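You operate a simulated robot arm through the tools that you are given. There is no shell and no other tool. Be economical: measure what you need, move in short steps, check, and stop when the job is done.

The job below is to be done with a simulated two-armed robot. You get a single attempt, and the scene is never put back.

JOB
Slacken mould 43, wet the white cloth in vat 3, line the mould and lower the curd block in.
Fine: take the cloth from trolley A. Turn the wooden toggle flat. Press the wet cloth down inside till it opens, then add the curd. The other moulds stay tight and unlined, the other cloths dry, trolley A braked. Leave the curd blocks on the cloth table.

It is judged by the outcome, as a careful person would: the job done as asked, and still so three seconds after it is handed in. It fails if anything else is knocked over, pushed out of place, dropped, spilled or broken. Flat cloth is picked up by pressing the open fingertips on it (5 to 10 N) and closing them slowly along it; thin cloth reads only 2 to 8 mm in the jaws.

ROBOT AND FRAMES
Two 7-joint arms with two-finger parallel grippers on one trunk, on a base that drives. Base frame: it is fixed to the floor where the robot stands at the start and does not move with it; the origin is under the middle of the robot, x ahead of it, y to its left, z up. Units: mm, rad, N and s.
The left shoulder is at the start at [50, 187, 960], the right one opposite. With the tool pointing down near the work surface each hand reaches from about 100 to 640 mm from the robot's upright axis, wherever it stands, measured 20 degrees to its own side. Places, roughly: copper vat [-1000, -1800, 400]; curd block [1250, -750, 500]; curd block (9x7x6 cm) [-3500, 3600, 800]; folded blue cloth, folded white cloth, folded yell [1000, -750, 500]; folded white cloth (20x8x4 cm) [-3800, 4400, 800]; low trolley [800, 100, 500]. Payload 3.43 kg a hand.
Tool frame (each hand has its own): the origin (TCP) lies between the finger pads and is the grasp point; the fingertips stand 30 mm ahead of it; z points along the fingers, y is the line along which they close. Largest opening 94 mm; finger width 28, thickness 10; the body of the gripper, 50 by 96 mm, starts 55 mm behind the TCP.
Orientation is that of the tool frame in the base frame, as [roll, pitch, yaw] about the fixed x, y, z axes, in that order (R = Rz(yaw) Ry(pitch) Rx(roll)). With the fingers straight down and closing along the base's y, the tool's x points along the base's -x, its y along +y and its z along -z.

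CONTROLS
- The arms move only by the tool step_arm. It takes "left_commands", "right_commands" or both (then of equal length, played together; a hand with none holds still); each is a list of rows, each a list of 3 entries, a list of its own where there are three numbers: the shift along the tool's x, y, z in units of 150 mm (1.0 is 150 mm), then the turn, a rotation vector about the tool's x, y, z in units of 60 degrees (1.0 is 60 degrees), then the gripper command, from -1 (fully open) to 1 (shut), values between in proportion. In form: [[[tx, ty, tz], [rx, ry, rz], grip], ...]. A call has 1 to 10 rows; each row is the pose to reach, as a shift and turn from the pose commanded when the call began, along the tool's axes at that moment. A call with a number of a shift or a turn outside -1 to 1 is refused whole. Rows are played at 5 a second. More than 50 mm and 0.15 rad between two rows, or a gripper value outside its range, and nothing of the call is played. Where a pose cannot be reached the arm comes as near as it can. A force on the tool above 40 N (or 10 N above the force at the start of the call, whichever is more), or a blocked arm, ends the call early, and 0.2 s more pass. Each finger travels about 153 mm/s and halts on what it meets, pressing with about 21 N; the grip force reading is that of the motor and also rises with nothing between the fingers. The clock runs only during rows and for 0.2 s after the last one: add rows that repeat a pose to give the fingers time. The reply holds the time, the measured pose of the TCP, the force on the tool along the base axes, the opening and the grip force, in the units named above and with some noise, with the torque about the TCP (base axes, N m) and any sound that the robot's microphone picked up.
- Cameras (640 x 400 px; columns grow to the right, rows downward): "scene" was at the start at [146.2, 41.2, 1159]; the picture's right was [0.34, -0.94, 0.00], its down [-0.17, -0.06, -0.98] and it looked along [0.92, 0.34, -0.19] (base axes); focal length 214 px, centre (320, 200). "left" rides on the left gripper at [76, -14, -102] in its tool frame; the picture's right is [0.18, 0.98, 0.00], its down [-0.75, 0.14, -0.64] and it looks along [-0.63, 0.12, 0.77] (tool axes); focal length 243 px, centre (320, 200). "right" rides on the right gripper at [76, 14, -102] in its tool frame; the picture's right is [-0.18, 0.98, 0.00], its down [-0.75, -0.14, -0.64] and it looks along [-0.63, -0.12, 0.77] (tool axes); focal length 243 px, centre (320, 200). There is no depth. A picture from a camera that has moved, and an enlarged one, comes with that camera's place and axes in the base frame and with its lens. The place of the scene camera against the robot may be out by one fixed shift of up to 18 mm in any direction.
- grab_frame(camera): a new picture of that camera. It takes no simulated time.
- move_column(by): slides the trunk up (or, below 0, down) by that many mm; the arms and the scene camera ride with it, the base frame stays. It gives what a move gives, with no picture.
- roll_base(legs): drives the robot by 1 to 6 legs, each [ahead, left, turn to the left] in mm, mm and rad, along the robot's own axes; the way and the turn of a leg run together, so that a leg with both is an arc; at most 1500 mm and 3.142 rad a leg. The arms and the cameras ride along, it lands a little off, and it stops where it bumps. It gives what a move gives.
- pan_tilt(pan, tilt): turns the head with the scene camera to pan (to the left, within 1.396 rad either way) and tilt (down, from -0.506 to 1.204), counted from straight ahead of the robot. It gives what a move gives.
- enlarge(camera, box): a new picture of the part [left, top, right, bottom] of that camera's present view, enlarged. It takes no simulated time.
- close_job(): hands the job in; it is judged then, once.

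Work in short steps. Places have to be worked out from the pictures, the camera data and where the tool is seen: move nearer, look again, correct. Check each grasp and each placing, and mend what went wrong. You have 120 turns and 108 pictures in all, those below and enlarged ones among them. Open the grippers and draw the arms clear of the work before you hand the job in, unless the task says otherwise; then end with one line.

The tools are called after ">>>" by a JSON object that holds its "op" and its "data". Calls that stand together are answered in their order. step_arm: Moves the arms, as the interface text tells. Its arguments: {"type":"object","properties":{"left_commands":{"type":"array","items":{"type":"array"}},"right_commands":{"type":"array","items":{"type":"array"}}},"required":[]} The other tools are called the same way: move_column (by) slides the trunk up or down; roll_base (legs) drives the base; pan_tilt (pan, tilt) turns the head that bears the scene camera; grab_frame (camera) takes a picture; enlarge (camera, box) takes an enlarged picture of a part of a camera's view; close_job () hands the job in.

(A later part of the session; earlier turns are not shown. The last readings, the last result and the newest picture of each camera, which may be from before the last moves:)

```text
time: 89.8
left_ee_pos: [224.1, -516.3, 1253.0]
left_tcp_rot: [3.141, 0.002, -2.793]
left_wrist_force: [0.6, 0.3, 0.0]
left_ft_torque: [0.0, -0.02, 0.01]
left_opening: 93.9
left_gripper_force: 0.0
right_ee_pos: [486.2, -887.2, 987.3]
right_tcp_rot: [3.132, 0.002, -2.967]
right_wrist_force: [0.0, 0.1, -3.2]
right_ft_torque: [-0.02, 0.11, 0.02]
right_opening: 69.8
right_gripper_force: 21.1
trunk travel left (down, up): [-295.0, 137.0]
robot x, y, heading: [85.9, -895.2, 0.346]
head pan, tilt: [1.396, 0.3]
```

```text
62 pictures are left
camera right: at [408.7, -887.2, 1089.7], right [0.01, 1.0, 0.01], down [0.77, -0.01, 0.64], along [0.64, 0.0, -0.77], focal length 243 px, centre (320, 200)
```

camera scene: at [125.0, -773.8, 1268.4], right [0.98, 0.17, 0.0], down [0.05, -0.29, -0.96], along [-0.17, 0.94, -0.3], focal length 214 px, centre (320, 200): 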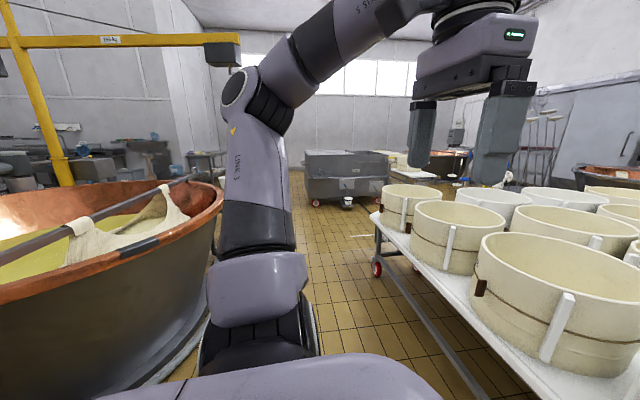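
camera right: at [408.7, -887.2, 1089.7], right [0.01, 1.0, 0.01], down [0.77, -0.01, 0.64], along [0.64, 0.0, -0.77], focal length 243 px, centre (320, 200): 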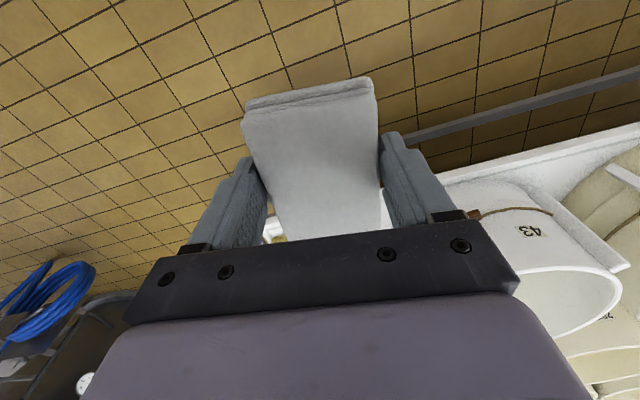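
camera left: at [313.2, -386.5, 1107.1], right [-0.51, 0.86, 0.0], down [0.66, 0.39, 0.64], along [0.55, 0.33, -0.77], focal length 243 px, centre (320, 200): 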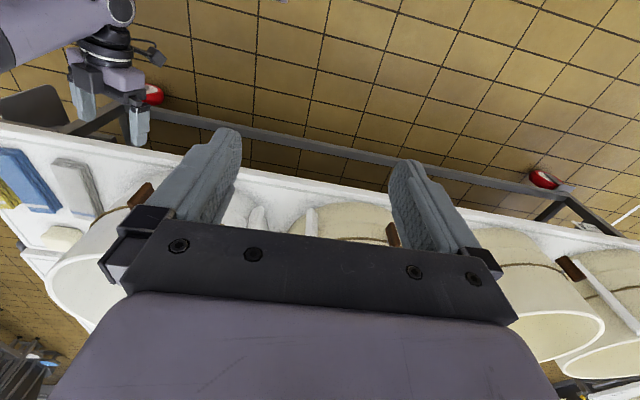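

There's a second vat behind-left. I must find which is vat 3; I zoom its signs and look right-behind too.

>>> {"op": "enlarge", "data": {"camera": "scene", "box": [0, 20, 240, 320]}}

>>> {"op": "roll_base", "data": {"legs": [[0, 0, 1.4]]}}

>>> {"op": "pan_tilt", "data": {"pan": 0.8, "tilt": 0.3}}

>>> {"op": "grab_frame", "data": {"camera": "scene"}}

```text
1.33 times, centred on (120, 170) of scene
camera zoom: at [125.0, -773.8, 1268.4], right [0.98, 0.17, 0.0], down [0.05, -0.29, -0.96], along [-0.17, 0.94, -0.3], focal length 286 px, centre (587, 240)
```

zoom: 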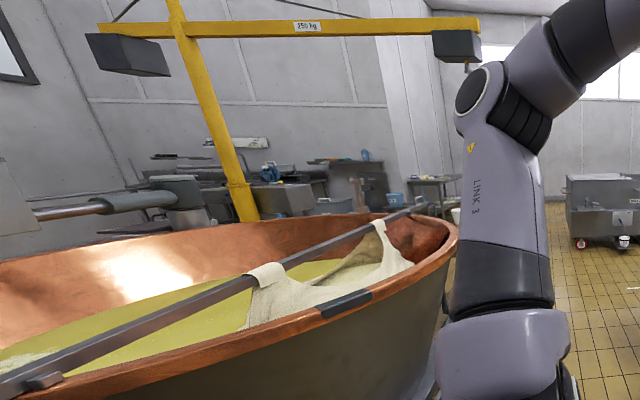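

```text
time: 93.7
left_ee_pos: [-265.8, -695.9, 1255.2]
left_tcp_rot: [3.141, -0.001, -1.388]
left_wrist_force: [0.2, -1.0, -0.8]
left_ft_torque: [-0.02, 0.02, -0.01]
left_opening: 93.8
left_gripper_force: 0.0
right_ee_pos: [145.4, -500.2, 986.3]
right_tcp_rot: [3.132, 0.004, -1.561]
right_wrist_force: [-0.3, -1.1, -3.2]
right_ft_torque: [-0.11, 0.02, 0.01]
right_opening: 69.4
right_gripper_force: 21.0
trunk travel left (down, up): [-295.0, 137.0]
robot x, y, heading: [82.5, -895.5, 1.749]
head pan, tilt: [1.396, 0.3]
```

```text
time: 94.7
left_ee_pos: [-263.8, -696.8, 1254.7]
left_tcp_rot: [-3.14, 0.0, -1.387]
left_wrist_force: [0.1, 0.4, 0.4]
left_ft_torque: [0.01, 0.01, -0.02]
left_opening: 94.3
left_gripper_force: 0.1
right_ee_pos: [144.8, -500.3, 986.2]
right_tcp_rot: [3.134, 0.003, -1.561]
right_wrist_force: [0.4, 0.3, -2.0]
right_ft_torque: [-0.13, -0.02, -0.02]
right_opening: 69.5
right_gripper_force: 21.3
trunk travel left (down, up): [-295.0, 137.0]
robot x, y, heading: [84.6, -893.1, 1.752]
head pan, tilt: [0.799, 0.3]
```

```text
60 pictures are left
camera scene: at [-2.2, -776.3, 1268.4], right [0.56, 0.83, 0.0], down [0.25, -0.16, -0.96], along [-0.79, 0.53, -0.3], focal length 214 px, centre (320, 200)
```

scene: 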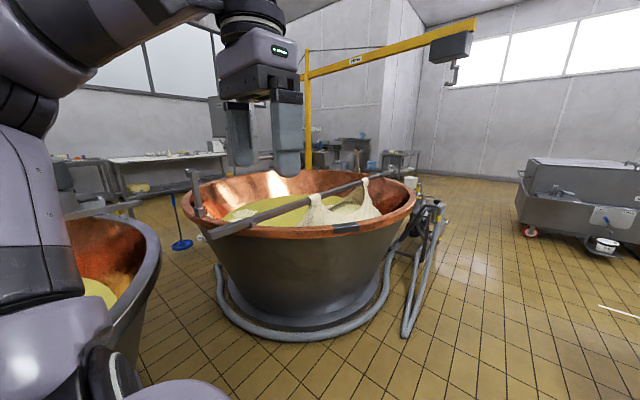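

The gap between the two vats is narrow, so I'll approach the (-1000,-1800) vat from its side facing the trolley, left of the draped cloth. Turn to face it and look for its label.

>>> {"op": "roll_base", "data": {"legs": [[0, 0, 1.2], [0, 0, 1.2]]}}

>>> {"op": "pan_tilt", "data": {"pan": 0, "tilt": 0.5}}

>>> {"op": "grab_frame", "data": {"camera": "scene"}}

```text
time: 101.0
left_ee_pos: [201.9, -1280.8, 1253.7]
left_tcp_rot: [3.141, 0.0, 0.993]
left_wrist_force: [0.3, -0.3, 0.8]
left_ft_torque: [0.0, -0.01, 0.0]
left_opening: 94.0
left_gripper_force: 0.0
right_ee_pos: [-229.9, -1141.4, 987.5]
right_tcp_rot: [3.134, 0.004, 0.819]
right_wrist_force: [-0.7, -0.3, -0.9]
right_ft_torque: [0.12, -0.08, 0.0]
right_opening: 69.5
right_gripper_force: 21.3
trunk travel left (down, up): [-295.0, 137.0]
robot x, y, heading: [84.2, -896.5, -2.154]
head pan, tilt: [0.799, 0.3]
```

```text
time: 102.2
left_ee_pos: [202.3, -1281.1, 1253.9]
left_tcp_rot: [3.141, -0.002, 0.993]
left_wrist_force: [0.5, -0.3, 0.2]
left_ft_torque: [0.01, 0.0, 0.0]
left_opening: 94.1
left_gripper_force: 0.1
right_ee_pos: [-229.2, -1140.3, 987.8]
right_tcp_rot: [3.133, 0.005, 0.817]
right_wrist_force: [0.4, -0.1, -2.1]
right_ft_torque: [0.07, -0.09, 0.01]
right_opening: 69.5
right_gripper_force: 21.2
trunk travel left (down, up): [-295.0, 137.0]
robot x, y, heading: [89.4, -894.9, -2.141]
head pan, tilt: [0.0, 0.499]
```

```text
59 pictures are left
camera scene: at [4.4, -1011.0, 1250.0], right [-0.84, 0.55, 0.0], down [0.26, 0.4, -0.88], along [-0.48, -0.74, -0.48], focal length 214 px, centre (320, 200)
```

scene: 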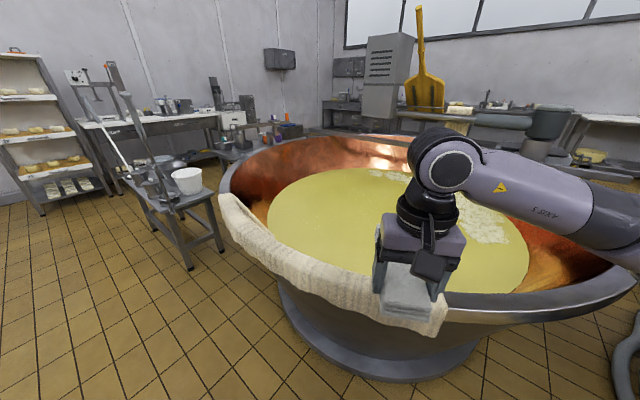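

No label on this face. I move along to the planned spot (right 440 mm) and look again.

>>> {"op": "roll_base", "data": {"legs": [[0, -440, 0]]}}

>>> {"op": "pan_tilt", "data": {"pan": -0.5, "tilt": 0.6}}

>>> {"op": "grab_frame", "data": {"camera": "scene"}}

>>> {"op": "pan_tilt", "data": {"pan": 0.2, "tilt": 0.8}}

>>> {"op": "grab_frame", "data": {"camera": "scene"}}

```text
time: 104.8
left_ee_pos: [-163.1, -1041.3, 1254.3]
left_tcp_rot: [-3.141, -0.002, 0.998]
left_wrist_force: [-0.1, -0.6, 0.6]
left_ft_torque: [-0.01, 0.0, -0.01]
left_opening: 94.1
left_gripper_force: 0.1
right_ee_pos: [-597.0, -903.0, 987.7]
right_tcp_rot: [3.134, 0.004, 0.825]
right_wrist_force: [-0.2, -0.5, -2.9]
right_ft_torque: [0.09, -0.11, 0.0]
right_opening: 69.8
right_gripper_force: 20.9
trunk travel left (down, up): [-295.0, 137.0]
robot x, y, heading: [-284.1, -659.3, -2.142]
head pan, tilt: [0.0, 0.499]
```

```text
time: 105.8
left_ee_pos: [-162.9, -1042.9, 1254.3]
left_tcp_rot: [-3.141, 0.0, 1.0]
left_wrist_force: [0.3, 0.8, -0.4]
left_ft_torque: [-0.01, -0.02, -0.02]
left_opening: 94.0
left_gripper_force: 0.1
right_ee_pos: [-595.0, -904.2, 986.6]
right_tcp_rot: [3.134, 0.002, 0.826]
right_wrist_force: [-0.3, 0.2, -1.6]
right_ft_torque: [0.1, -0.06, 0.0]
right_opening: 69.6
right_gripper_force: 20.7
trunk travel left (down, up): [-295.0, 137.0]
robot x, y, heading: [-281.0, -657.4, -2.141]
head pan, tilt: [-0.499, 0.6]
```

```text
58 pictures are left
camera scene: at [-391.3, -738.9, 1240.9], right [-0.48, 0.88, 0.0], down [0.5, 0.27, -0.83], along [-0.72, -0.4, -0.56], focal length 214 px, centre (320, 200)
```

scene: 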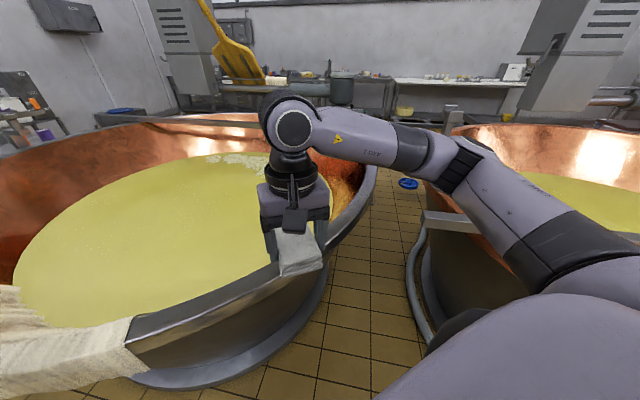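

```text
time: 106.8
left_ee_pos: [-163.6, -1042.8, 1253.5]
left_tcp_rot: [3.141, -0.001, 1.0]
left_wrist_force: [0.1, -0.4, 0.5]
left_ft_torque: [-0.04, -0.01, 0.01]
left_opening: 94.2
left_gripper_force: 0.1
right_ee_pos: [-596.1, -904.4, 988.5]
right_tcp_rot: [3.133, 0.005, 0.826]
right_wrist_force: [-1.0, -0.5, -1.5]
right_ft_torque: [0.11, -0.05, -0.03]
right_opening: 69.5
right_gripper_force: 20.6
trunk travel left (down, up): [-295.0, 137.0]
robot x, y, heading: [-280.5, -652.7, -2.145]
head pan, tilt: [0.201, 0.799]
```

```text
57 pictures are left
camera scene: at [-343.1, -771.6, 1224.1], right [-0.93, 0.36, 0.0], down [0.26, 0.67, -0.7], along [-0.25, -0.65, -0.72], focal length 214 px, centre (320, 200)
```

scene: 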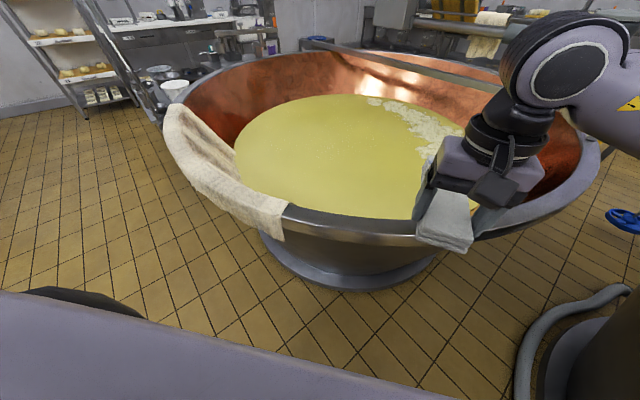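

I check the dark plate on the other vat's rim and look for labels there.

>>> {"op": "pan_tilt", "data": {"pan": -1.396, "tilt": 0.5}}

>>> {"op": "grab_frame", "data": {"camera": "scene"}}

```text
time: 108.5
left_ee_pos: [-163.1, -1041.9, 1253.5]
left_tcp_rot: [-3.141, 0.001, 1.0]
left_wrist_force: [0.3, -0.6, -0.7]
left_ft_torque: [-0.02, 0.01, 0.02]
left_opening: 94.1
left_gripper_force: 0.0
right_ee_pos: [-595.1, -904.1, 987.8]
right_tcp_rot: [3.133, 0.004, 0.826]
right_wrist_force: [1.2, 0.5, -2.2]
right_ft_torque: [0.07, -0.09, -0.03]
right_opening: 69.6
right_gripper_force: 20.8
trunk travel left (down, up): [-295.0, 137.0]
robot x, y, heading: [-283.4, -657.8, -2.143]
head pan, tilt: [-1.396, 0.499]
```

```text
56 pictures are left
camera scene: at [-397.7, -661.3, 1250.0], right [0.39, 0.92, 0.0], down [0.44, -0.18, -0.88], along [-0.81, 0.34, -0.48], focal length 214 px, centre (320, 200)
```

scene: 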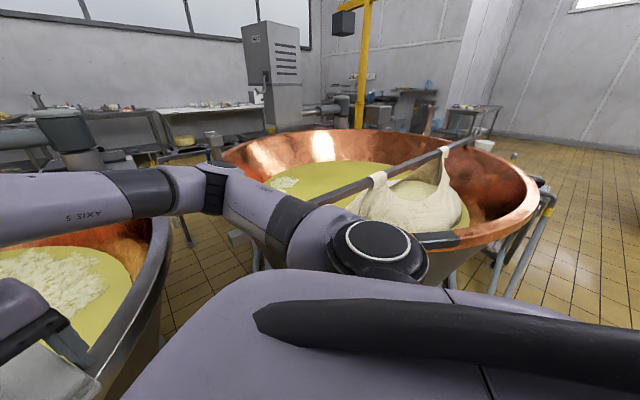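

Vat at (-1000,-1800) is the listed one; whey level ~650, rim ~785. I edge 130 mm forward, then reach the cloth out over the whey, checking by picture.

>>> {"op": "roll_base", "data": {"legs": [[130, 0, 0]]}}

>>> {"op": "step_arm", "data": {"right_commands": [[[-0.25, 0, 0], [0, 0, 0], 0.2], [[-0.5, 0, 0], [0, 0, 0], 0.2], [[-0.75, 0, 0], [0, 0, 0], 0.2], [[-1.0, 0, 0], [0, 0, 0], 0.2], [[-1.0, 0, 0.25], [0, 0, 0], 0.2], [[-1.0, 0, 0.25], [0, 0, 0], 0.2]]}}

>>> {"op": "pan_tilt", "data": {"pan": -0.2, "tilt": 0.9}}

>>> {"op": "grab_frame", "data": {"camera": "scene"}}

>>> {"op": "grab_frame", "data": {"camera": "right"}}

```text
time: 109.8
left_ee_pos: [-233.5, -1150.6, 1254.0]
left_tcp_rot: [3.14, 0.0, 0.998]
left_wrist_force: [-0.5, -0.8, 0.0]
left_ft_torque: [0.04, -0.01, 0.01]
left_opening: 93.9
left_gripper_force: 0.1
right_ee_pos: [-666.9, -1012.5, 986.3]
right_tcp_rot: [3.131, 0.003, 0.823]
right_wrist_force: [0.8, 0.6, -2.4]
right_ft_torque: [0.08, -0.12, 0.02]
right_opening: 69.6
right_gripper_force: 20.9
trunk travel left (down, up): [-295.0, 137.0]
robot x, y, heading: [-352.1, -767.7, -2.145]
head pan, tilt: [-1.396, 0.499]
```

```text
time: 111.2
left_ee_pos: [-233.3, -1149.7, 1254.5]
left_tcp_rot: [3.141, -0.001, 0.998]
left_wrist_force: [0.4, 0.7, -0.7]
left_ft_torque: [-0.01, 0.0, 0.0]
left_opening: 94.3
left_gripper_force: 0.1
right_ee_pos: [-767.4, -1120.9, 947.5]
right_tcp_rot: [3.131, 0.004, 0.824]
right_wrist_force: [-0.4, 0.3, -2.6]
right_ft_torque: [0.11, -0.12, 0.02]
right_opening: 69.8
right_gripper_force: 21.2
trunk travel left (down, up): [-295.0, 137.0]
robot x, y, heading: [-352.6, -763.9, -2.143]
head pan, tilt: [-1.396, 0.499]
```

```text
time: 112.6
left_ee_pos: [-233.5, -1150.4, 1254.7]
left_tcp_rot: [-3.141, 0.001, 0.998]
left_wrist_force: [-0.9, -0.6, -0.2]
left_ft_torque: [-0.01, 0.0, 0.01]
left_opening: 93.9
left_gripper_force: 0.0
right_ee_pos: [-766.8, -1119.7, 946.3]
right_tcp_rot: [3.133, 0.003, 0.824]
right_wrist_force: [0.1, 0.7, -2.3]
right_ft_torque: [0.1, -0.12, -0.03]
right_opening: 69.5
right_gripper_force: 20.4
trunk travel left (down, up): [-295.0, 137.0]
robot x, y, heading: [-352.3, -767.4, -2.141]
head pan, tilt: [-0.201, 0.901]
```

```text
55 pictures are left
camera scene: at [-436.5, -858.8, 1216.1], right [-0.71, 0.7, 0.0], down [0.55, 0.56, -0.62], along [-0.43, -0.44, -0.78], focal length 214 px, centre (320, 200)
```

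scene: 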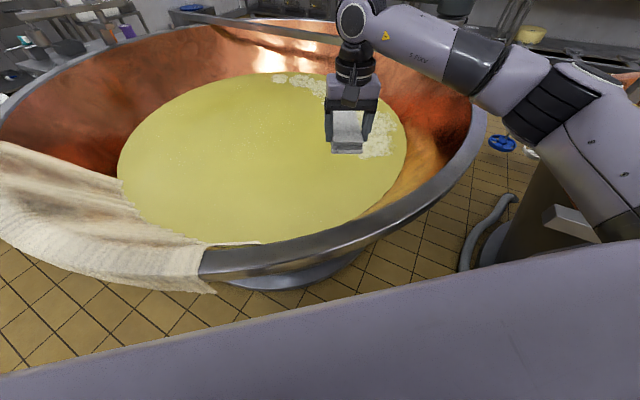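

```text
54 pictures are left
camera right: at [-704.2, -1073.1, 1049.5], right [0.6, -0.8, 0.01], down [-0.62, -0.45, 0.64], along [-0.51, -0.39, -0.77], focal length 243 px, centre (320, 200)
```

right: 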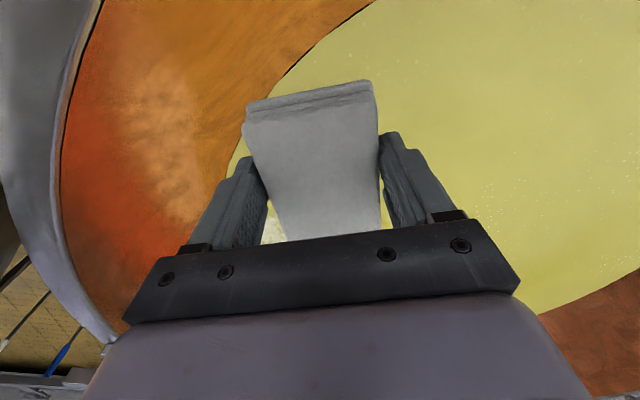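

Whey surface r≈725 at z≈648. I move 80 mm further in and 100 mm left, then lower.

>>> {"op": "step_arm", "data": {"right_commands": [[[-0.13, 0.17, 0], [0, 0, 0], 0.2], [[-0.26, 0.34, 0], [0, 0, 0], 0.2], [[-0.4, 0.5, 0], [0, 0, 0], 0.2], [[-0.53, 0.67, 0.1], [0, 0, 0], 0.2], [[-0.53, 0.67, 0.35], [0, 0, 0], 0.2], [[-0.53, 0.67, 0.6], [0, 0, 0], 0.2], [[-0.53, 0.67, 0.8], [0, 0, 0], 0.2], [[-0.53, 0.67, 1.0], [0, 0, 0], 0.2], [[-0.53, 0.67, 1.0], [0, 0, 0], 0.2]]}}

>>> {"op": "grab_frame", "data": {"camera": "scene"}}

```text
time: 114.6
left_ee_pos: [-233.9, -1150.6, 1255.4]
left_tcp_rot: [3.14, -0.001, 0.999]
left_wrist_force: [0.0, -0.2, -0.7]
left_ft_torque: [0.01, 0.02, 0.0]
left_opening: 94.2
left_gripper_force: 0.1
right_ee_pos: [-747.8, -1232.8, 809.8]
right_tcp_rot: [3.133, 0.003, 0.823]
right_wrist_force: [-0.3, 0.2, -1.8]
right_ft_torque: [0.12, -0.09, 0.0]
right_opening: 69.7
right_gripper_force: 21.0
right hand out of reach, approached as far as the arm can: row 4, 5, 6, 7, 8, 9
trunk travel left (down, up): [-295.0, 137.0]
robot x, y, heading: [-352.6, -766.9, -2.138]
head pan, tilt: [-0.201, 0.901]
```

```text
53 pictures are left
camera scene: at [-436.3, -858.9, 1216.1], right [-0.72, 0.7, 0.0], down [0.55, 0.56, -0.62], along [-0.43, -0.44, -0.78], focal length 214 px, centre (320, 200)
```

scene: 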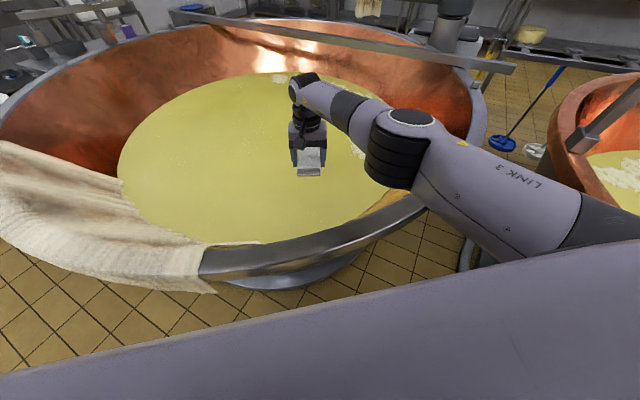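

Arm is at its reach limit. Move base 60 mm nearer, and the trunk down 70, then continue lowering.

>>> {"op": "roll_base", "data": {"legs": [[60, 0, 0]]}}

>>> {"op": "move_column", "data": {"by": -70}}

>>> {"op": "step_arm", "data": {"right_commands": [[[0.1, 0, 0.2], [0, 0, 0], 0.2], [[0.2, 0, 0.35], [0, 0, 0], 0.2], [[0.2, 0, 0.5], [0, 0, 0], 0.2], [[0.2, 0, 0.6], [0, 0, 0], 0.2], [[0.2, 0, 0.6], [0, 0, 0], 0.2]]}}

>>> {"op": "grab_frame", "data": {"camera": "scene"}}

```text
time: 115.5
left_ee_pos: [-265.4, -1200.9, 1254.3]
left_tcp_rot: [-3.141, 0.0, 0.998]
left_wrist_force: [0.3, -0.9, -0.4]
left_ft_torque: [0.01, -0.02, -0.03]
left_opening: 94.4
left_gripper_force: 0.0
right_ee_pos: [-780.2, -1283.6, 810.2]
right_tcp_rot: [3.131, 0.003, 0.823]
right_wrist_force: [-0.4, -0.1, -2.5]
right_ft_torque: [0.09, -0.11, 0.0]
right_opening: 69.6
right_gripper_force: 21.2
trunk travel left (down, up): [-295.0, 137.0]
robot x, y, heading: [-386.7, -816.1, -2.146]
head pan, tilt: [-0.201, 0.901]
```

```text
time: 116.6
left_ee_pos: [-266.3, -1200.4, 1184.2]
left_tcp_rot: [3.141, -0.001, 0.999]
left_wrist_force: [-0.1, -0.6, 0.0]
left_ft_torque: [0.0, -0.01, 0.01]
left_opening: 93.8
left_gripper_force: 0.1
right_ee_pos: [-780.1, -1283.5, 740.1]
right_tcp_rot: [3.133, 0.003, 0.824]
right_wrist_force: [0.2, -0.9, -1.9]
right_ft_torque: [0.07, -0.1, 0.03]
right_opening: 69.4
right_gripper_force: 20.6
trunk travel left (down, up): [-225.0, 207.0]
robot x, y, heading: [-384.2, -813.9, -2.149]
head pan, tilt: [-0.201, 0.901]
```

```text
time: 117.8
left_ee_pos: [-266.1, -1199.2, 1185.0]
left_tcp_rot: [3.14, 0.0, 0.998]
left_wrist_force: [0.6, 0.3, 0.2]
left_ft_torque: [0.03, -0.02, 0.01]
left_opening: 94.0
left_gripper_force: 0.0
right_ee_pos: [-761.4, -1267.2, 648.9]
right_tcp_rot: [3.135, 0.0, 0.822]
right_wrist_force: [0.3, 0.8, -2.0]
right_ft_torque: [0.08, -0.1, -0.06]
right_opening: 69.8
right_gripper_force: 21.6
right hand out of reach, approached as far as the arm can: row 1, 2, 3, 4, 5
trunk travel left (down, up): [-225.0, 207.0]
robot x, y, heading: [-379.8, -816.6, -2.144]
head pan, tilt: [-0.201, 0.901]
```

```text
52 pictures are left
camera scene: at [-469.0, -909.4, 1146.1], right [-0.72, 0.7, 0.0], down [0.55, 0.56, -0.62], along [-0.43, -0.44, -0.78], focal length 214 px, centre (320, 200)
```

scene: 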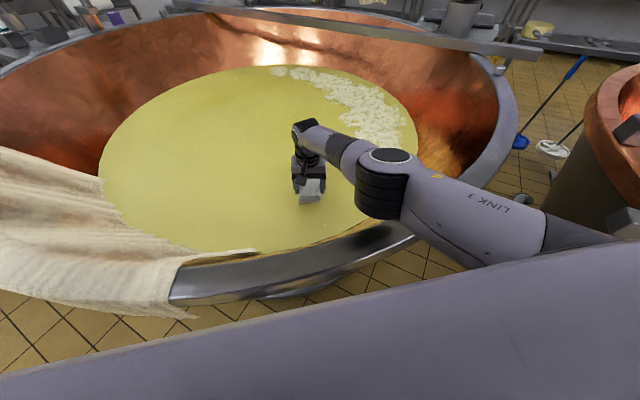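

TCP at 649; check with the hand camera whether the cloth touches the whey.

>>> {"op": "grab_frame", "data": {"camera": "right"}}

```text
51 pictures are left
camera right: at [-699.0, -1218.1, 750.8], right [0.6, -0.8, 0.01], down [-0.62, -0.45, 0.64], along [-0.51, -0.39, -0.77], focal length 243 px, centre (320, 200)
```

right: 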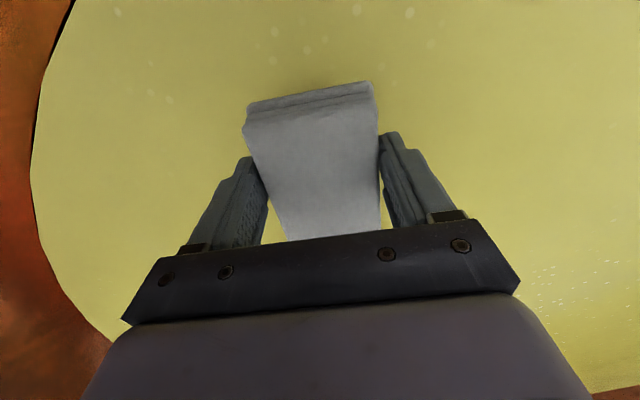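

Whey is lower (~560). I check upper-arm clearance over the rim with the left camera before lowering the trunk.

>>> {"op": "grab_frame", "data": {"camera": "left"}}

```text
50 pictures are left
camera left: at [-236.8, -1128.8, 1286.9], right [0.93, -0.38, 0.0], down [-0.29, -0.71, 0.64], along [-0.24, -0.59, -0.77], focal length 243 px, centre (320, 200)
```

left: 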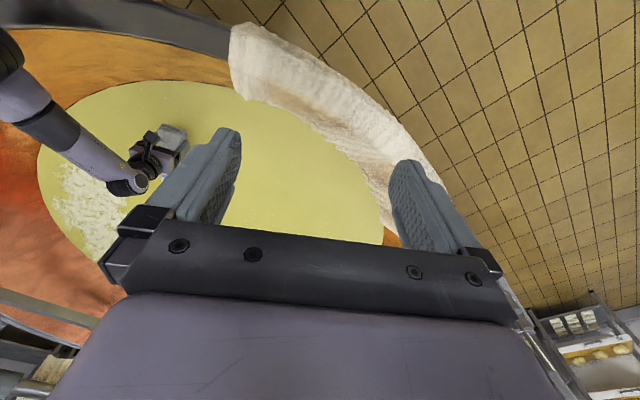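

The elbow (z≈875) would meet the rim if I lowered the trunk. Instead I go 50 mm nearer with the base and let the arm fold, pulling the hand back and down.

>>> {"op": "roll_base", "data": {"legs": [[50, 0, 0]]}}

>>> {"op": "step_arm", "data": {"right_commands": [[[0.2, 0, 0.05], [0, 0, 0], 0.2], [[0.4, 0, 0.1], [0, 0, 0], 0.2], [[0.6, 0, 0.2], [0, 0, 0], 0.2], [[0.67, 0, 0.3], [0, 0, 0], 0.2], [[0.67, 0, 0.4], [0, 0, 0], 0.2], [[0.67, 0, 0.4], [0, 0, 0], 0.2]]}}

>>> {"op": "grab_frame", "data": {"camera": "scene"}}

```text
time: 118.7
left_ee_pos: [-291.9, -1243.9, 1183.1]
left_tcp_rot: [-3.141, 0.0, 0.997]
left_wrist_force: [0.4, -0.2, 0.1]
left_ft_torque: [0.01, -0.01, -0.01]
left_opening: 93.8
left_gripper_force: 0.1
right_ee_pos: [-788.8, -1307.3, 648.3]
right_tcp_rot: [3.133, -0.002, 0.823]
right_wrist_force: [-0.2, -0.1, -2.2]
right_ft_torque: [0.11, -0.12, 0.01]
right_opening: 69.5
right_gripper_force: 21.3
trunk travel left (down, up): [-225.0, 207.0]
robot x, y, heading: [-411.8, -857.5, -2.144]
head pan, tilt: [-0.201, 0.901]
```

```text
time: 120.1
left_ee_pos: [-294.8, -1242.7, 1184.5]
left_tcp_rot: [3.141, 0.0, 0.997]
left_wrist_force: [0.4, -0.2, -0.2]
left_ft_torque: [-0.01, 0.02, 0.02]
left_opening: 94.3
left_gripper_force: 0.0
right_ee_pos: [-773.2, -1305.3, 628.0]
right_tcp_rot: [3.133, -0.002, 0.825]
right_wrist_force: [-0.2, -0.6, -1.6]
right_ft_torque: [0.09, -0.1, -0.02]
right_opening: 69.7
right_gripper_force: 21.2
right hand out of reach, approached as far as the arm can: row 1, 2, 3, 4, 5, 6
trunk travel left (down, up): [-225.0, 207.0]
robot x, y, heading: [-410.0, -857.4, -2.143]
head pan, tilt: [-0.201, 0.901]
```

```text
49 pictures are left
camera scene: at [-496.0, -951.3, 1146.1], right [-0.72, 0.7, 0.0], down [0.55, 0.56, -0.62], along [-0.43, -0.44, -0.78], focal length 214 px, centre (320, 200)
```

scene: 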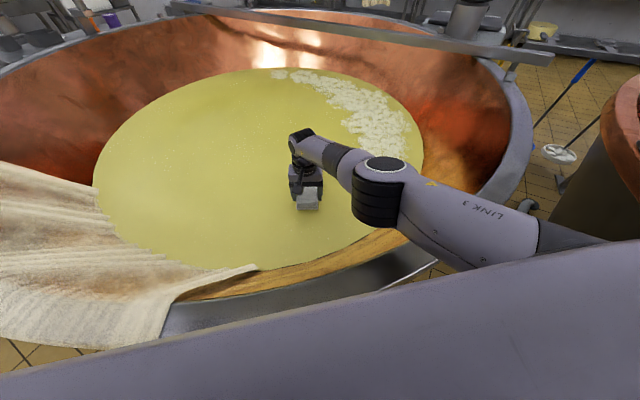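

Probably a joint limit from the hand being too far inboard; shift it 85 mm right (as it was at the trolley) and lower.

>>> {"op": "step_arm", "data": {"right_commands": [[[0, -0.2, 0], [0, 0, 0], 0.2], [[0.05, -0.4, 0], [0, 0, 0], 0.2], [[0.1, -0.57, 0.05], [0, 0, 0], 0.2], [[0.2, -0.57, 0.2], [0, 0, 0], 0.2], [[0.2, -0.57, 0.4], [0, 0, 0], 0.2], [[0.2, -0.57, 0.5], [0, 0, 0], 0.2], [[0.2, -0.57, 0.5], [0, 0, 0], 0.2]]}}

>>> {"op": "grab_frame", "data": {"camera": "scene"}}

```text
time: 121.7
left_ee_pos: [-293.9, -1243.0, 1184.4]
left_tcp_rot: [3.141, -0.001, 0.998]
left_wrist_force: [0.0, 0.5, 1.0]
left_ft_torque: [-0.01, 0.0, 0.0]
left_opening: 94.0
left_gripper_force: 0.1
right_ee_pos: [-817.4, -1264.2, 562.3]
right_tcp_rot: [3.134, 0.001, 0.824]
right_wrist_force: [-0.3, 1.3, -2.3]
right_ft_torque: [0.1, -0.06, -0.02]
right_opening: 69.7
right_gripper_force: 20.9
right hand out of reach, approached as far as the arm can: row 1, 2, 3, 4, 5, 6, 7
trunk travel left (down, up): [-225.0, 207.0]
robot x, y, heading: [-410.4, -852.9, -2.14]
head pan, tilt: [-0.201, 0.901]
```

```text
48 pictures are left
camera scene: at [-495.9, -951.2, 1146.2], right [-0.72, 0.7, 0.0], down [0.55, 0.56, -0.62], along [-0.43, -0.44, -0.78], focal length 214 px, centre (320, 200)
```

scene: 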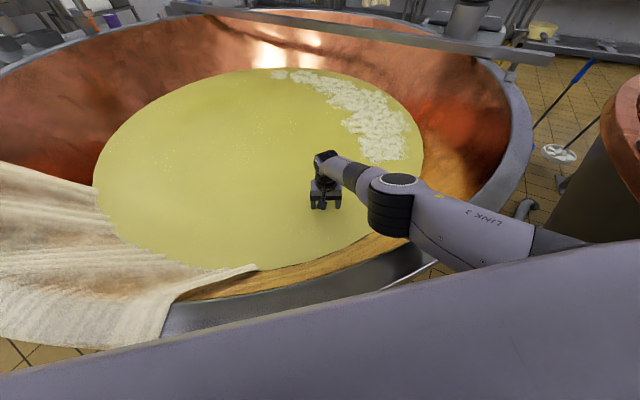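

The cloth is now submerged. Hold a few seconds and check with the hand camera.

>>> {"op": "step_arm", "data": {"right_commands": [[[0, 0, 0], [0, 0, 0], 0.2], [[0, 0, 0], [0, 0, 0], 0.2], [[0, 0, 0], [0, 0, 0], 0.2], [[0, 0, 0], [0, 0, 0], 0.2], [[0, 0, 0], [0, 0, 0], 0.2], [[0, 0, 0], [0, 0, 0], 0.2], [[0, 0, 0], [0, 0, 0], 0.2], [[0, 0, 0], [0, 0, 0], 0.2], [[0, 0, 0], [0, 0, 0], 0.2], [[0, 0, 0], [0, 0, 0], 0.2]]}}

>>> {"op": "grab_frame", "data": {"camera": "right"}}

```text
time: 123.9
left_ee_pos: [-292.9, -1241.8, 1184.9]
left_tcp_rot: [3.141, -0.001, 1.0]
left_wrist_force: [0.1, 0.3, -0.2]
left_ft_torque: [0.0, 0.0, 0.02]
left_opening: 93.8
left_gripper_force: 0.1
right_ee_pos: [-818.2, -1263.7, 563.4]
right_tcp_rot: [3.134, -0.001, 0.825]
right_wrist_force: [0.1, -0.5, -4.0]
right_ft_torque: [0.18, -0.14, 0.03]
right_opening: 69.7
right_gripper_force: 20.8
trunk travel left (down, up): [-225.0, 207.0]
robot x, y, heading: [-412.8, -858.2, -2.148]
head pan, tilt: [-0.201, 0.901]
```

```text
47 pictures are left
camera right: at [-755.0, -1215.9, 664.9], right [0.6, -0.8, 0.01], down [-0.62, -0.45, 0.64], along [-0.51, -0.39, -0.77], focal length 243 px, centre (320, 200)
```

right: 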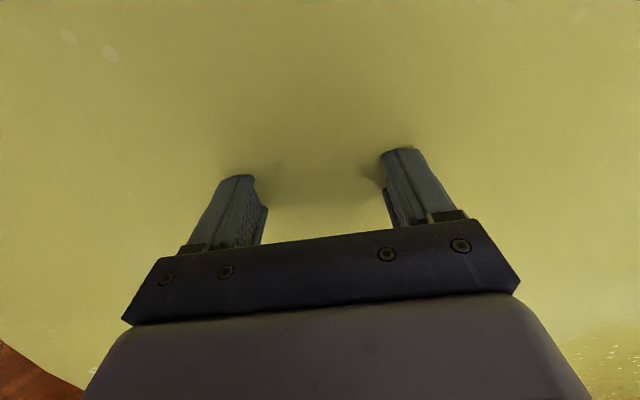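

Weight rose to ~4 N: it's soaked. Lift slowly and let it drip above the vat.

>>> {"op": "step_arm", "data": {"right_commands": [[[0, 0, -0.1], [0, 0, 0], 0.25], [[0, 0, -0.2], [0, 0, 0], 0.25], [[0, 0, -0.35], [0, 0, 0], 0.25], [[0, 0, -0.5], [0, 0, 0], 0.25], [[0, 0, -0.65], [0, 0, 0], 0.25], [[0, 0, -0.8], [0, 0, 0], 0.25], [[0, 0, -0.8], [0, 0, 0], 0.25], [[0, 0, -0.8], [0, 0, 0], 0.25], [[0, 0, -0.8], [0, 0, 0], 0.25], [[0, 0, -0.8], [0, 0, 0], 0.25]]}}

>>> {"op": "step_arm", "data": {"right_commands": [[[0, 0, 0], [0, 0, 0], 0.25], [[0, 0, 0], [0, 0, 0], 0.25], [[0, 0, 0], [0, 0, 0], 0.25], [[0, 0, 0], [0, 0, 0], 0.25], [[0, 0, 0], [0, 0, 0], 0.25], [[0, 0, 0], [0, 0, 0], 0.25], [[0, 0, 0], [0, 0, 0], 0.25], [[0, 0, 0], [0, 0, 0], 0.25], [[0, 0, 0], [0, 0, 0], 0.25], [[0, 0, 0], [0, 0, 0], 0.25]]}}

>>> {"op": "grab_frame", "data": {"camera": "right"}}

```text
time: 126.1
left_ee_pos: [-292.7, -1242.5, 1183.9]
left_tcp_rot: [3.141, 0.001, 0.997]
left_wrist_force: [-0.5, -0.6, 0.2]
left_ft_torque: [-0.04, -0.02, -0.03]
left_opening: 93.8
left_gripper_force: 0.0
right_ee_pos: [-816.1, -1262.9, 684.2]
right_tcp_rot: [3.134, 0.002, 0.825]
right_wrist_force: [-0.1, 0.6, -4.4]
right_ft_torque: [0.17, -0.18, 0.03]
right_opening: 69.8
right_gripper_force: 20.6
right hand out of reach, approached as far as the arm can: row 1, 2, 3
trunk travel left (down, up): [-225.0, 207.0]
robot x, y, heading: [-411.9, -859.2, -2.144]
head pan, tilt: [-0.201, 0.901]
```

```text
time: 128.3
left_ee_pos: [-292.8, -1243.2, 1183.3]
left_tcp_rot: [3.141, 0.0, 0.999]
left_wrist_force: [1.2, 0.8, 0.7]
left_ft_torque: [-0.01, -0.03, 0.01]
left_opening: 93.9
left_gripper_force: 0.0
right_ee_pos: [-817.2, -1263.8, 683.2]
right_tcp_rot: [3.134, 0.0, 0.823]
right_wrist_force: [0.4, 0.2, -3.5]
right_ft_torque: [0.18, -0.2, -0.02]
right_opening: 69.6
right_gripper_force: 21.2
trunk travel left (down, up): [-225.0, 207.0]
robot x, y, heading: [-412.0, -858.8, -2.141]
head pan, tilt: [-0.201, 0.901]
```

```text
46 pictures are left
camera right: at [-753.8, -1215.4, 786.6], right [0.6, -0.8, 0.01], down [-0.62, -0.45, 0.64], along [-0.51, -0.39, -0.77], focal length 243 px, centre (320, 200)
```

right: 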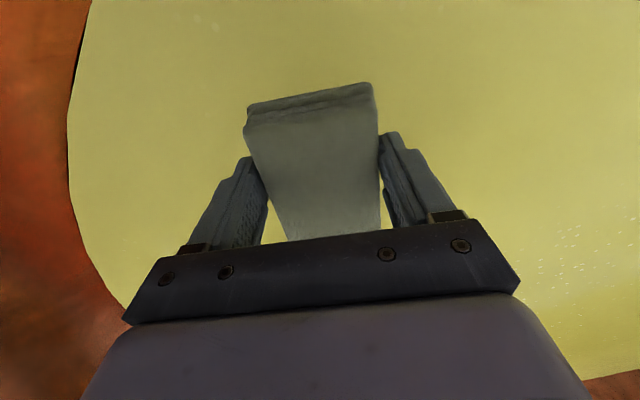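

Cloth wet and dark. Raise hand clear of the rim, then back off.

>>> {"op": "step_arm", "data": {"right_commands": [[[0, 0, -0.2], [0, 0, 0], 0.25], [[0, 0, -0.4], [0, 0, 0], 0.25], [[0.05, 0, -0.6], [0, 0, 0], 0.25], [[0.1, 0, -0.8], [0, 0, 0], 0.25], [[0.15, 0, -1.0], [0, 0, 0], 0.25], [[0.15, 0, -1.0], [0, 0, 0], 0.25]]}}

>>> {"op": "move_column", "data": {"by": 150}}

>>> {"op": "roll_base", "data": {"legs": [[-330, 0, 0]]}}

>>> {"op": "step_arm", "data": {"right_commands": [[[0.3, 0, 0], [0, 0, 0], 0.25], [[0.6, 0, 0], [0, 0, 0], 0.25], [[0.9, 0, 0], [0, 0, 0], 0.25], [[0.9, 0, 0], [0, 0, 0], 0.25]]}}

```text
time: 129.7
left_ee_pos: [-293.1, -1243.6, 1183.1]
left_tcp_rot: [3.141, 0.001, 0.998]
left_wrist_force: [0.5, -0.3, 0.9]
left_ft_torque: [0.0, 0.03, 0.02]
left_opening: 94.3
left_gripper_force: 0.0
right_ee_pos: [-802.5, -1245.6, 835.2]
right_tcp_rot: [3.134, 0.001, 0.824]
right_wrist_force: [-0.2, 0.0, -3.8]
right_ft_torque: [0.13, -0.18, 0.0]
right_opening: 69.9
right_gripper_force: 20.9
trunk travel left (down, up): [-225.0, 207.0]
robot x, y, heading: [-411.9, -859.3, -2.142]
head pan, tilt: [-0.201, 0.901]
```

```text
time: 131.5
left_ee_pos: [-293.4, -1241.3, 1333.9]
left_tcp_rot: [3.141, 0.0, 0.998]
left_wrist_force: [0.6, 0.4, -1.4]
left_ft_torque: [-0.01, -0.02, 0.01]
left_opening: 94.0
left_gripper_force: 0.0
right_ee_pos: [-802.3, -1246.0, 985.9]
right_tcp_rot: [3.135, 0.0, 0.825]
right_wrist_force: [0.5, 0.7, -3.7]
right_ft_torque: [0.18, -0.18, -0.05]
right_opening: 69.3
right_gripper_force: 21.4
trunk travel left (down, up): [-375.0, 57.0]
robot x, y, heading: [-413.4, -858.7, -2.146]
head pan, tilt: [-0.201, 0.901]
```

```text
time: 133.7
left_ee_pos: [-112.3, -963.2, 1333.9]
left_tcp_rot: [-3.141, -0.001, 1.001]
left_wrist_force: [-0.2, -0.1, -0.9]
left_ft_torque: [-0.04, 0.01, 0.01]
left_opening: 93.7
left_gripper_force: 0.0
right_ee_pos: [-621.6, -968.5, 985.0]
right_tcp_rot: [3.134, 0.001, 0.826]
right_wrist_force: [0.7, -0.3, -3.2]
right_ft_torque: [0.17, -0.12, 0.0]
right_opening: 69.5
right_gripper_force: 20.4
trunk travel left (down, up): [-375.0, 57.0]
robot x, y, heading: [-232.1, -579.6, -2.141]
head pan, tilt: [-0.201, 0.901]
```

```text
time: 134.7
left_ee_pos: [-112.9, -963.1, 1334.5]
left_tcp_rot: [3.141, 0.0, 1.002]
left_wrist_force: [-0.1, -0.7, 0.0]
left_ft_torque: [0.03, 0.01, -0.01]
left_opening: 94.0
left_gripper_force: 0.0
right_ee_pos: [-529.8, -870.5, 985.6]
right_tcp_rot: [3.133, 0.0, 0.824]
right_wrist_force: [-0.2, -0.8, -3.7]
right_ft_torque: [0.17, -0.19, 0.03]
right_opening: 69.3
right_gripper_force: 21.2
trunk travel left (down, up): [-375.0, 57.0]
robot x, y, heading: [-232.0, -580.3, -2.139]
head pan, tilt: [-0.201, 0.901]
```

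Drive to mould 43: turn to face the trolley and move up, hand high.

>>> {"op": "roll_base", "data": {"legs": [[0, 0, 1.245], [0, 0, 1.245], [514, -144, 0]]}}

>>> {"op": "pan_tilt", "data": {"pan": 0, "tilt": 0.7}}

>>> {"op": "grab_frame", "data": {"camera": "scene"}}

>>> {"op": "grab_frame", "data": {"camera": "right"}}

```text
time: 143.9
left_ee_pos: [437.1, -175.7, 1334.4]
left_tcp_rot: [-3.14, 0.0, -2.815]
left_wrist_force: [0.1, -0.2, -0.7]
left_ft_torque: [0.02, -0.02, -0.05]
left_opening: 93.9
left_gripper_force: 0.0
right_ee_pos: [703.6, -509.6, 985.2]
right_tcp_rot: [3.136, 0.001, -2.988]
right_wrist_force: [0.1, 0.5, -3.4]
right_ft_torque: [-0.04, 0.24, 0.04]
right_opening: 69.9
right_gripper_force: 21.3
trunk travel left (down, up): [-375.0, 57.0]
robot x, y, heading: [288.0, -553.3, 0.328]
head pan, tilt: [-0.201, 0.901]
```

```text
time: 144.6
left_ee_pos: [437.1, -177.4, 1334.0]
left_tcp_rot: [-3.141, 0.0, -2.817]
left_wrist_force: [-0.8, 0.0, 1.0]
left_ft_torque: [-0.02, -0.01, -0.02]
left_opening: 94.1
left_gripper_force: 0.0
right_ee_pos: [704.0, -509.5, 985.3]
right_tcp_rot: [3.135, -0.001, -2.991]
right_wrist_force: [0.2, 0.6, -3.5]
right_ft_torque: [0.0, 0.24, 0.03]
right_opening: 69.7
right_gripper_force: 21.1
trunk travel left (down, up): [-375.0, 57.0]
robot x, y, heading: [288.7, -552.1, 0.329]
head pan, tilt: [0.0, 0.7]
```

```text
45 pictures are left
camera scene: at [426.0, -496.8, 1312.2], right [0.32, -0.95, 0.0], down [-0.61, -0.21, -0.76], along [0.72, 0.24, -0.64], focal length 214 px, centre (320, 200)
```

scene: 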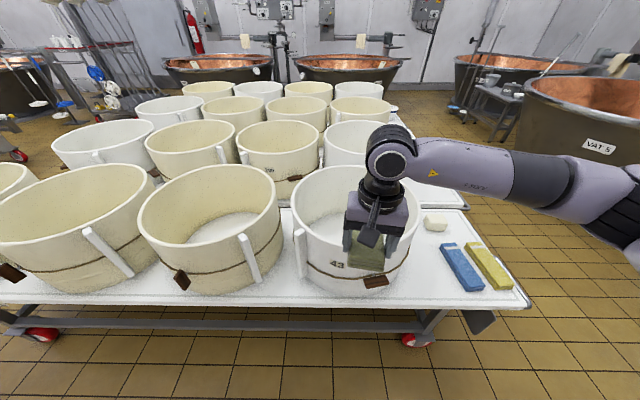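

```text
44 pictures are left
camera right: at [627.5, -506.9, 1087.6], right [0.03, 1.0, 0.01], down [0.77, -0.03, 0.64], along [0.64, -0.02, -0.77], focal length 243 px, centre (320, 200)
```

right: 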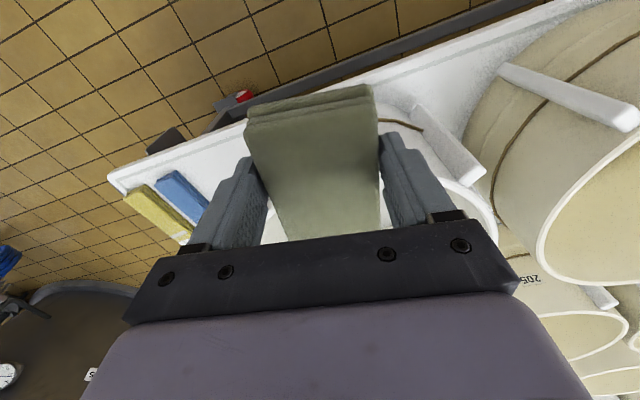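

Mould 43's rim centre is about [1010,-440], R≈220. I move the base 120 forward, 50 left, then bring the hand over the mould.

>>> {"op": "roll_base", "data": {"legs": [[0, 50, 0.02], [120, 0, 0]]}}

>>> {"op": "grab_frame", "data": {"camera": "right"}}

```text
time: 146.4
left_ee_pos: [525.3, -85.9, 1333.7]
left_tcp_rot: [3.141, -0.001, -2.793]
left_wrist_force: [0.7, -0.2, -0.1]
left_ft_torque: [0.0, 0.03, 0.02]
left_opening: 94.1
left_gripper_force: 0.1
right_ee_pos: [799.7, -413.6, 985.1]
right_tcp_rot: [3.134, 0.0, -2.97]
right_wrist_force: [-0.1, 0.3, -3.7]
right_ft_torque: [-0.04, 0.27, 0.0]
right_opening: 69.8
right_gripper_force: 20.7
trunk travel left (down, up): [-375.0, 57.0]
robot x, y, heading: [384.0, -462.8, 0.345]
head pan, tilt: [0.0, 0.7]
```

```text
43 pictures are left
camera right: at [722.9, -412.1, 1087.4], right [0.01, 1.0, 0.01], down [0.77, -0.01, 0.64], along [0.64, 0.0, -0.77], focal length 243 px, centre (320, 200)
```

right: 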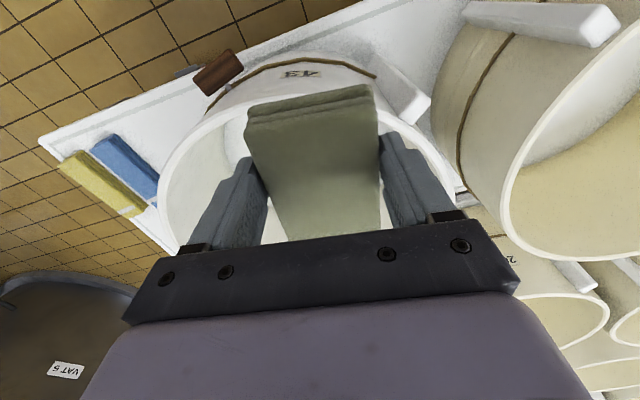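

Rim circle fits centre [1015,-424], R≈226, rim z≈820. I bring the cloth over the middle, lower the trunk 50 and look.

>>> {"op": "step_arm", "data": {"right_commands": [[[-0.25, -0.08, 0], [0, 0, 0], 0.25], [[-0.5, -0.16, 0], [0, 0, 0], 0.25], [[-0.75, -0.24, 0], [0, 0, 0], 0.25], [[-1.0, -0.3, 0], [0, 0, 0], 0.25], [[-1.0, -0.3, 0.1], [0, 0, 0], 0.25], [[-1.0, -0.3, 0.1], [0, 0, 0], 0.25]]}}

>>> {"op": "step_arm", "data": {"right_commands": [[[-0.13, 0, 0.05], [0, 0, 0], 0.25], [[-0.13, 0, 0.25], [0, 0, 0], 0.25], [[-0.13, 0, 0.25], [0, 0, 0], 0.25]]}}

>>> {"op": "move_column", "data": {"by": -50}}

>>> {"op": "grab_frame", "data": {"camera": "scene"}}

>>> {"op": "grab_frame", "data": {"camera": "right"}}

```text
time: 147.8
left_ee_pos: [524.8, -85.2, 1335.1]
left_tcp_rot: [-3.14, -0.001, -2.794]
left_wrist_force: [-0.2, 0.1, 0.0]
left_ft_torque: [-0.03, 0.03, 0.0]
left_opening: 94.0
left_gripper_force: 0.0
right_ee_pos: [954.4, -432.7, 970.2]
right_tcp_rot: [3.134, -0.001, -2.969]
right_wrist_force: [-0.3, 0.3, -4.0]
right_ft_torque: [-0.04, 0.22, -0.03]
right_opening: 69.5
right_gripper_force: 21.3
trunk travel left (down, up): [-375.0, 57.0]
robot x, y, heading: [385.6, -465.7, 0.347]
head pan, tilt: [0.0, 0.7]
```

```text
time: 148.6
left_ee_pos: [524.6, -85.9, 1333.4]
left_tcp_rot: [-3.141, 0.0, -2.793]
left_wrist_force: [0.2, 0.7, -0.5]
left_ft_torque: [0.0, -0.03, 0.01]
left_opening: 94.2
left_gripper_force: 0.0
right_ee_pos: [973.7, -429.1, 931.1]
right_tcp_rot: [3.135, -0.001, -2.969]
right_wrist_force: [-0.2, 0.4, -2.9]
right_ft_torque: [-0.05, 0.23, 0.0]
right_opening: 69.5
right_gripper_force: 21.9
trunk travel left (down, up): [-375.0, 57.0]
robot x, y, heading: [386.1, -464.8, 0.348]
head pan, tilt: [0.0, 0.7]
```

```text
time: 149.5
left_ee_pos: [524.9, -86.0, 1283.6]
left_tcp_rot: [3.141, 0.0, -2.794]
left_wrist_force: [0.2, -0.2, 0.4]
left_ft_torque: [0.02, 0.01, 0.0]
left_opening: 94.0
left_gripper_force: 0.0
right_ee_pos: [973.4, -430.1, 882.8]
right_tcp_rot: [3.134, -0.001, -2.969]
right_wrist_force: [-0.3, -0.6, -4.0]
right_ft_torque: [-0.01, 0.23, 0.02]
right_opening: 69.6
right_gripper_force: 21.0
trunk travel left (down, up): [-325.0, 107.0]
robot x, y, heading: [386.2, -466.5, 0.346]
head pan, tilt: [0.0, 0.7]
```

```text
42 pictures are left
camera scene: at [520.7, -406.5, 1262.3], right [0.34, -0.94, 0.0], down [-0.61, -0.22, -0.76], along [0.72, 0.26, -0.64], focal length 214 px, centre (320, 200)
```

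scene: 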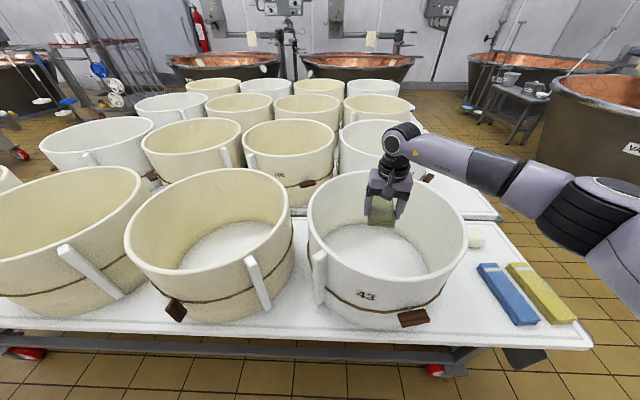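

```text
41 pictures are left
camera right: at [896.9, -428.4, 984.4], right [0.01, 1.0, 0.01], down [0.77, -0.01, 0.64], along [0.64, 0.0, -0.77], focal length 243 px, centre (320, 200)
```

right: 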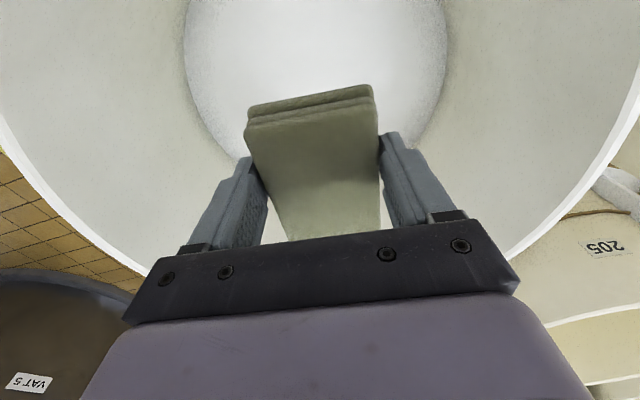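

Centred over mould 43. Lower into it.

>>> {"op": "step_arm", "data": {"right_commands": [[[0, 0, 0.25], [0, 0, 0], 0.25], [[0, 0, 0.5], [0, 0, 0], 0.25], [[0, 0, 0.75], [0, 0, 0], 0.25], [[0, 0, 1.0], [0, 0, 0], 0.25], [[0, 0, 1.0], [0, 0, 0], 0.25]]}}

>>> {"op": "grab_frame", "data": {"camera": "scene"}}

```text
time: 150.7
left_ee_pos: [523.9, -85.2, 1284.0]
left_tcp_rot: [-3.141, 0.0, -2.793]
left_wrist_force: [-0.4, 0.4, 0.7]
left_ft_torque: [-0.01, -0.01, 0.05]
left_opening: 93.9
left_gripper_force: 0.0
right_ee_pos: [974.8, -427.1, 731.8]
right_tcp_rot: [3.134, 0.0, -2.969]
right_wrist_force: [0.1, 1.1, -3.4]
right_ft_torque: [-0.05, 0.21, 0.06]
right_opening: 69.2
right_gripper_force: 20.8
trunk travel left (down, up): [-325.0, 107.0]
robot x, y, heading: [388.1, -465.2, 0.345]
head pan, tilt: [0.0, 0.7]
```

```text
40 pictures are left
camera scene: at [520.8, -406.4, 1262.3], right [0.34, -0.94, 0.0], down [-0.61, -0.22, -0.76], along [0.72, 0.26, -0.64], focal length 214 px, centre (320, 200)
```

scene: 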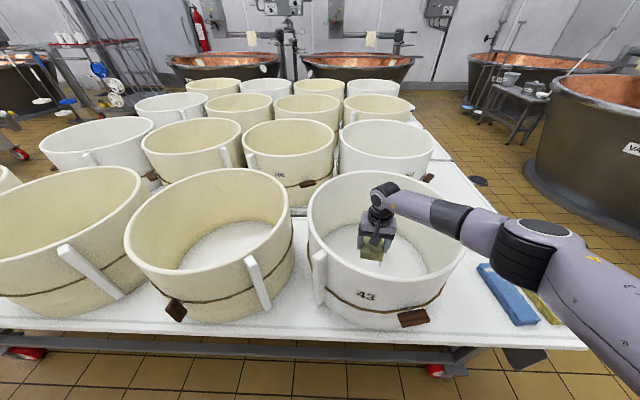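

Continue 60 mm, watching the forearm vs the rim.

>>> {"op": "step_arm", "data": {"right_commands": [[[0, 0, 0.2], [0, 0, 0], 0.25], [[0, 0, 0.4], [0, 0, 0], 0.25], [[0, 0, 0.4], [0, 0, 0], 0.25]]}}

>>> {"op": "enlarge", "data": {"camera": "scene", "box": [290, 130, 640, 350]}}

>>> {"op": "grab_frame", "data": {"camera": "left"}}

```text
time: 151.5
left_ee_pos: [523.7, -85.7, 1284.0]
left_tcp_rot: [-3.141, 0.0, -2.794]
left_wrist_force: [0.6, 0.3, 0.7]
left_ft_torque: [0.0, -0.03, 0.01]
left_opening: 94.1
left_gripper_force: 0.1
right_ee_pos: [971.7, -427.5, 671.9]
right_tcp_rot: [3.131, 0.0, -2.967]
right_wrist_force: [0.1, -0.3, -4.2]
right_ft_torque: [-0.03, 0.23, -0.02]
right_opening: 69.4
right_gripper_force: 21.3
trunk travel left (down, up): [-325.0, 107.0]
robot x, y, heading: [384.3, -463.3, 0.343]
head pan, tilt: [0.0, 0.7]
```

```text
1.82 times, centred on (465, 240) of scene
camera zoom: at [520.9, -406.5, 1262.3], right [0.34, -0.94, 0.0], down [-0.61, -0.22, -0.76], along [0.72, 0.26, -0.64], focal length 390 px, centre (56, 127)
```

zoom: 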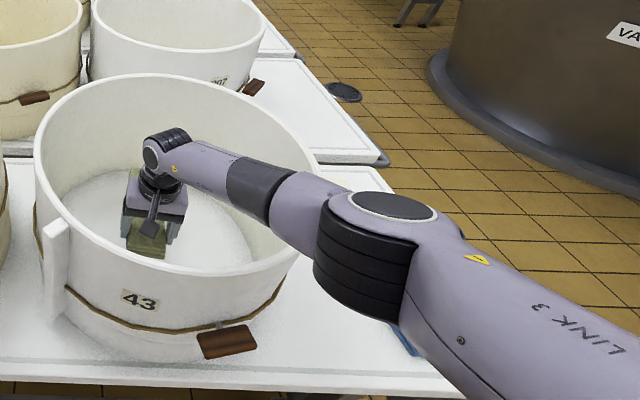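

```text
38 pictures are left
camera left: at [457.4, -124.7, 1386.9], right [-0.51, 0.86, 0.0], down [0.66, 0.39, 0.64], along [0.55, 0.33, -0.77], focal length 243 px, centre (320, 200)
```

left: 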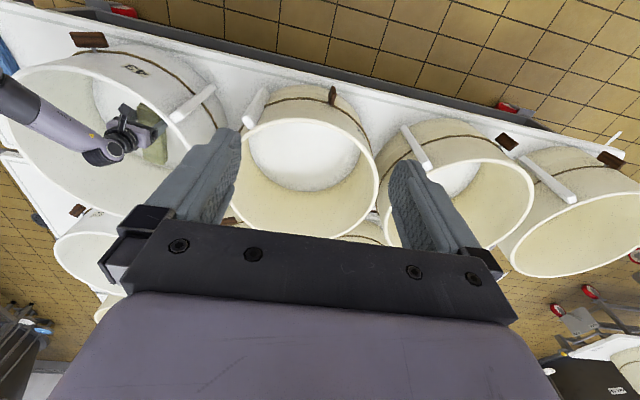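

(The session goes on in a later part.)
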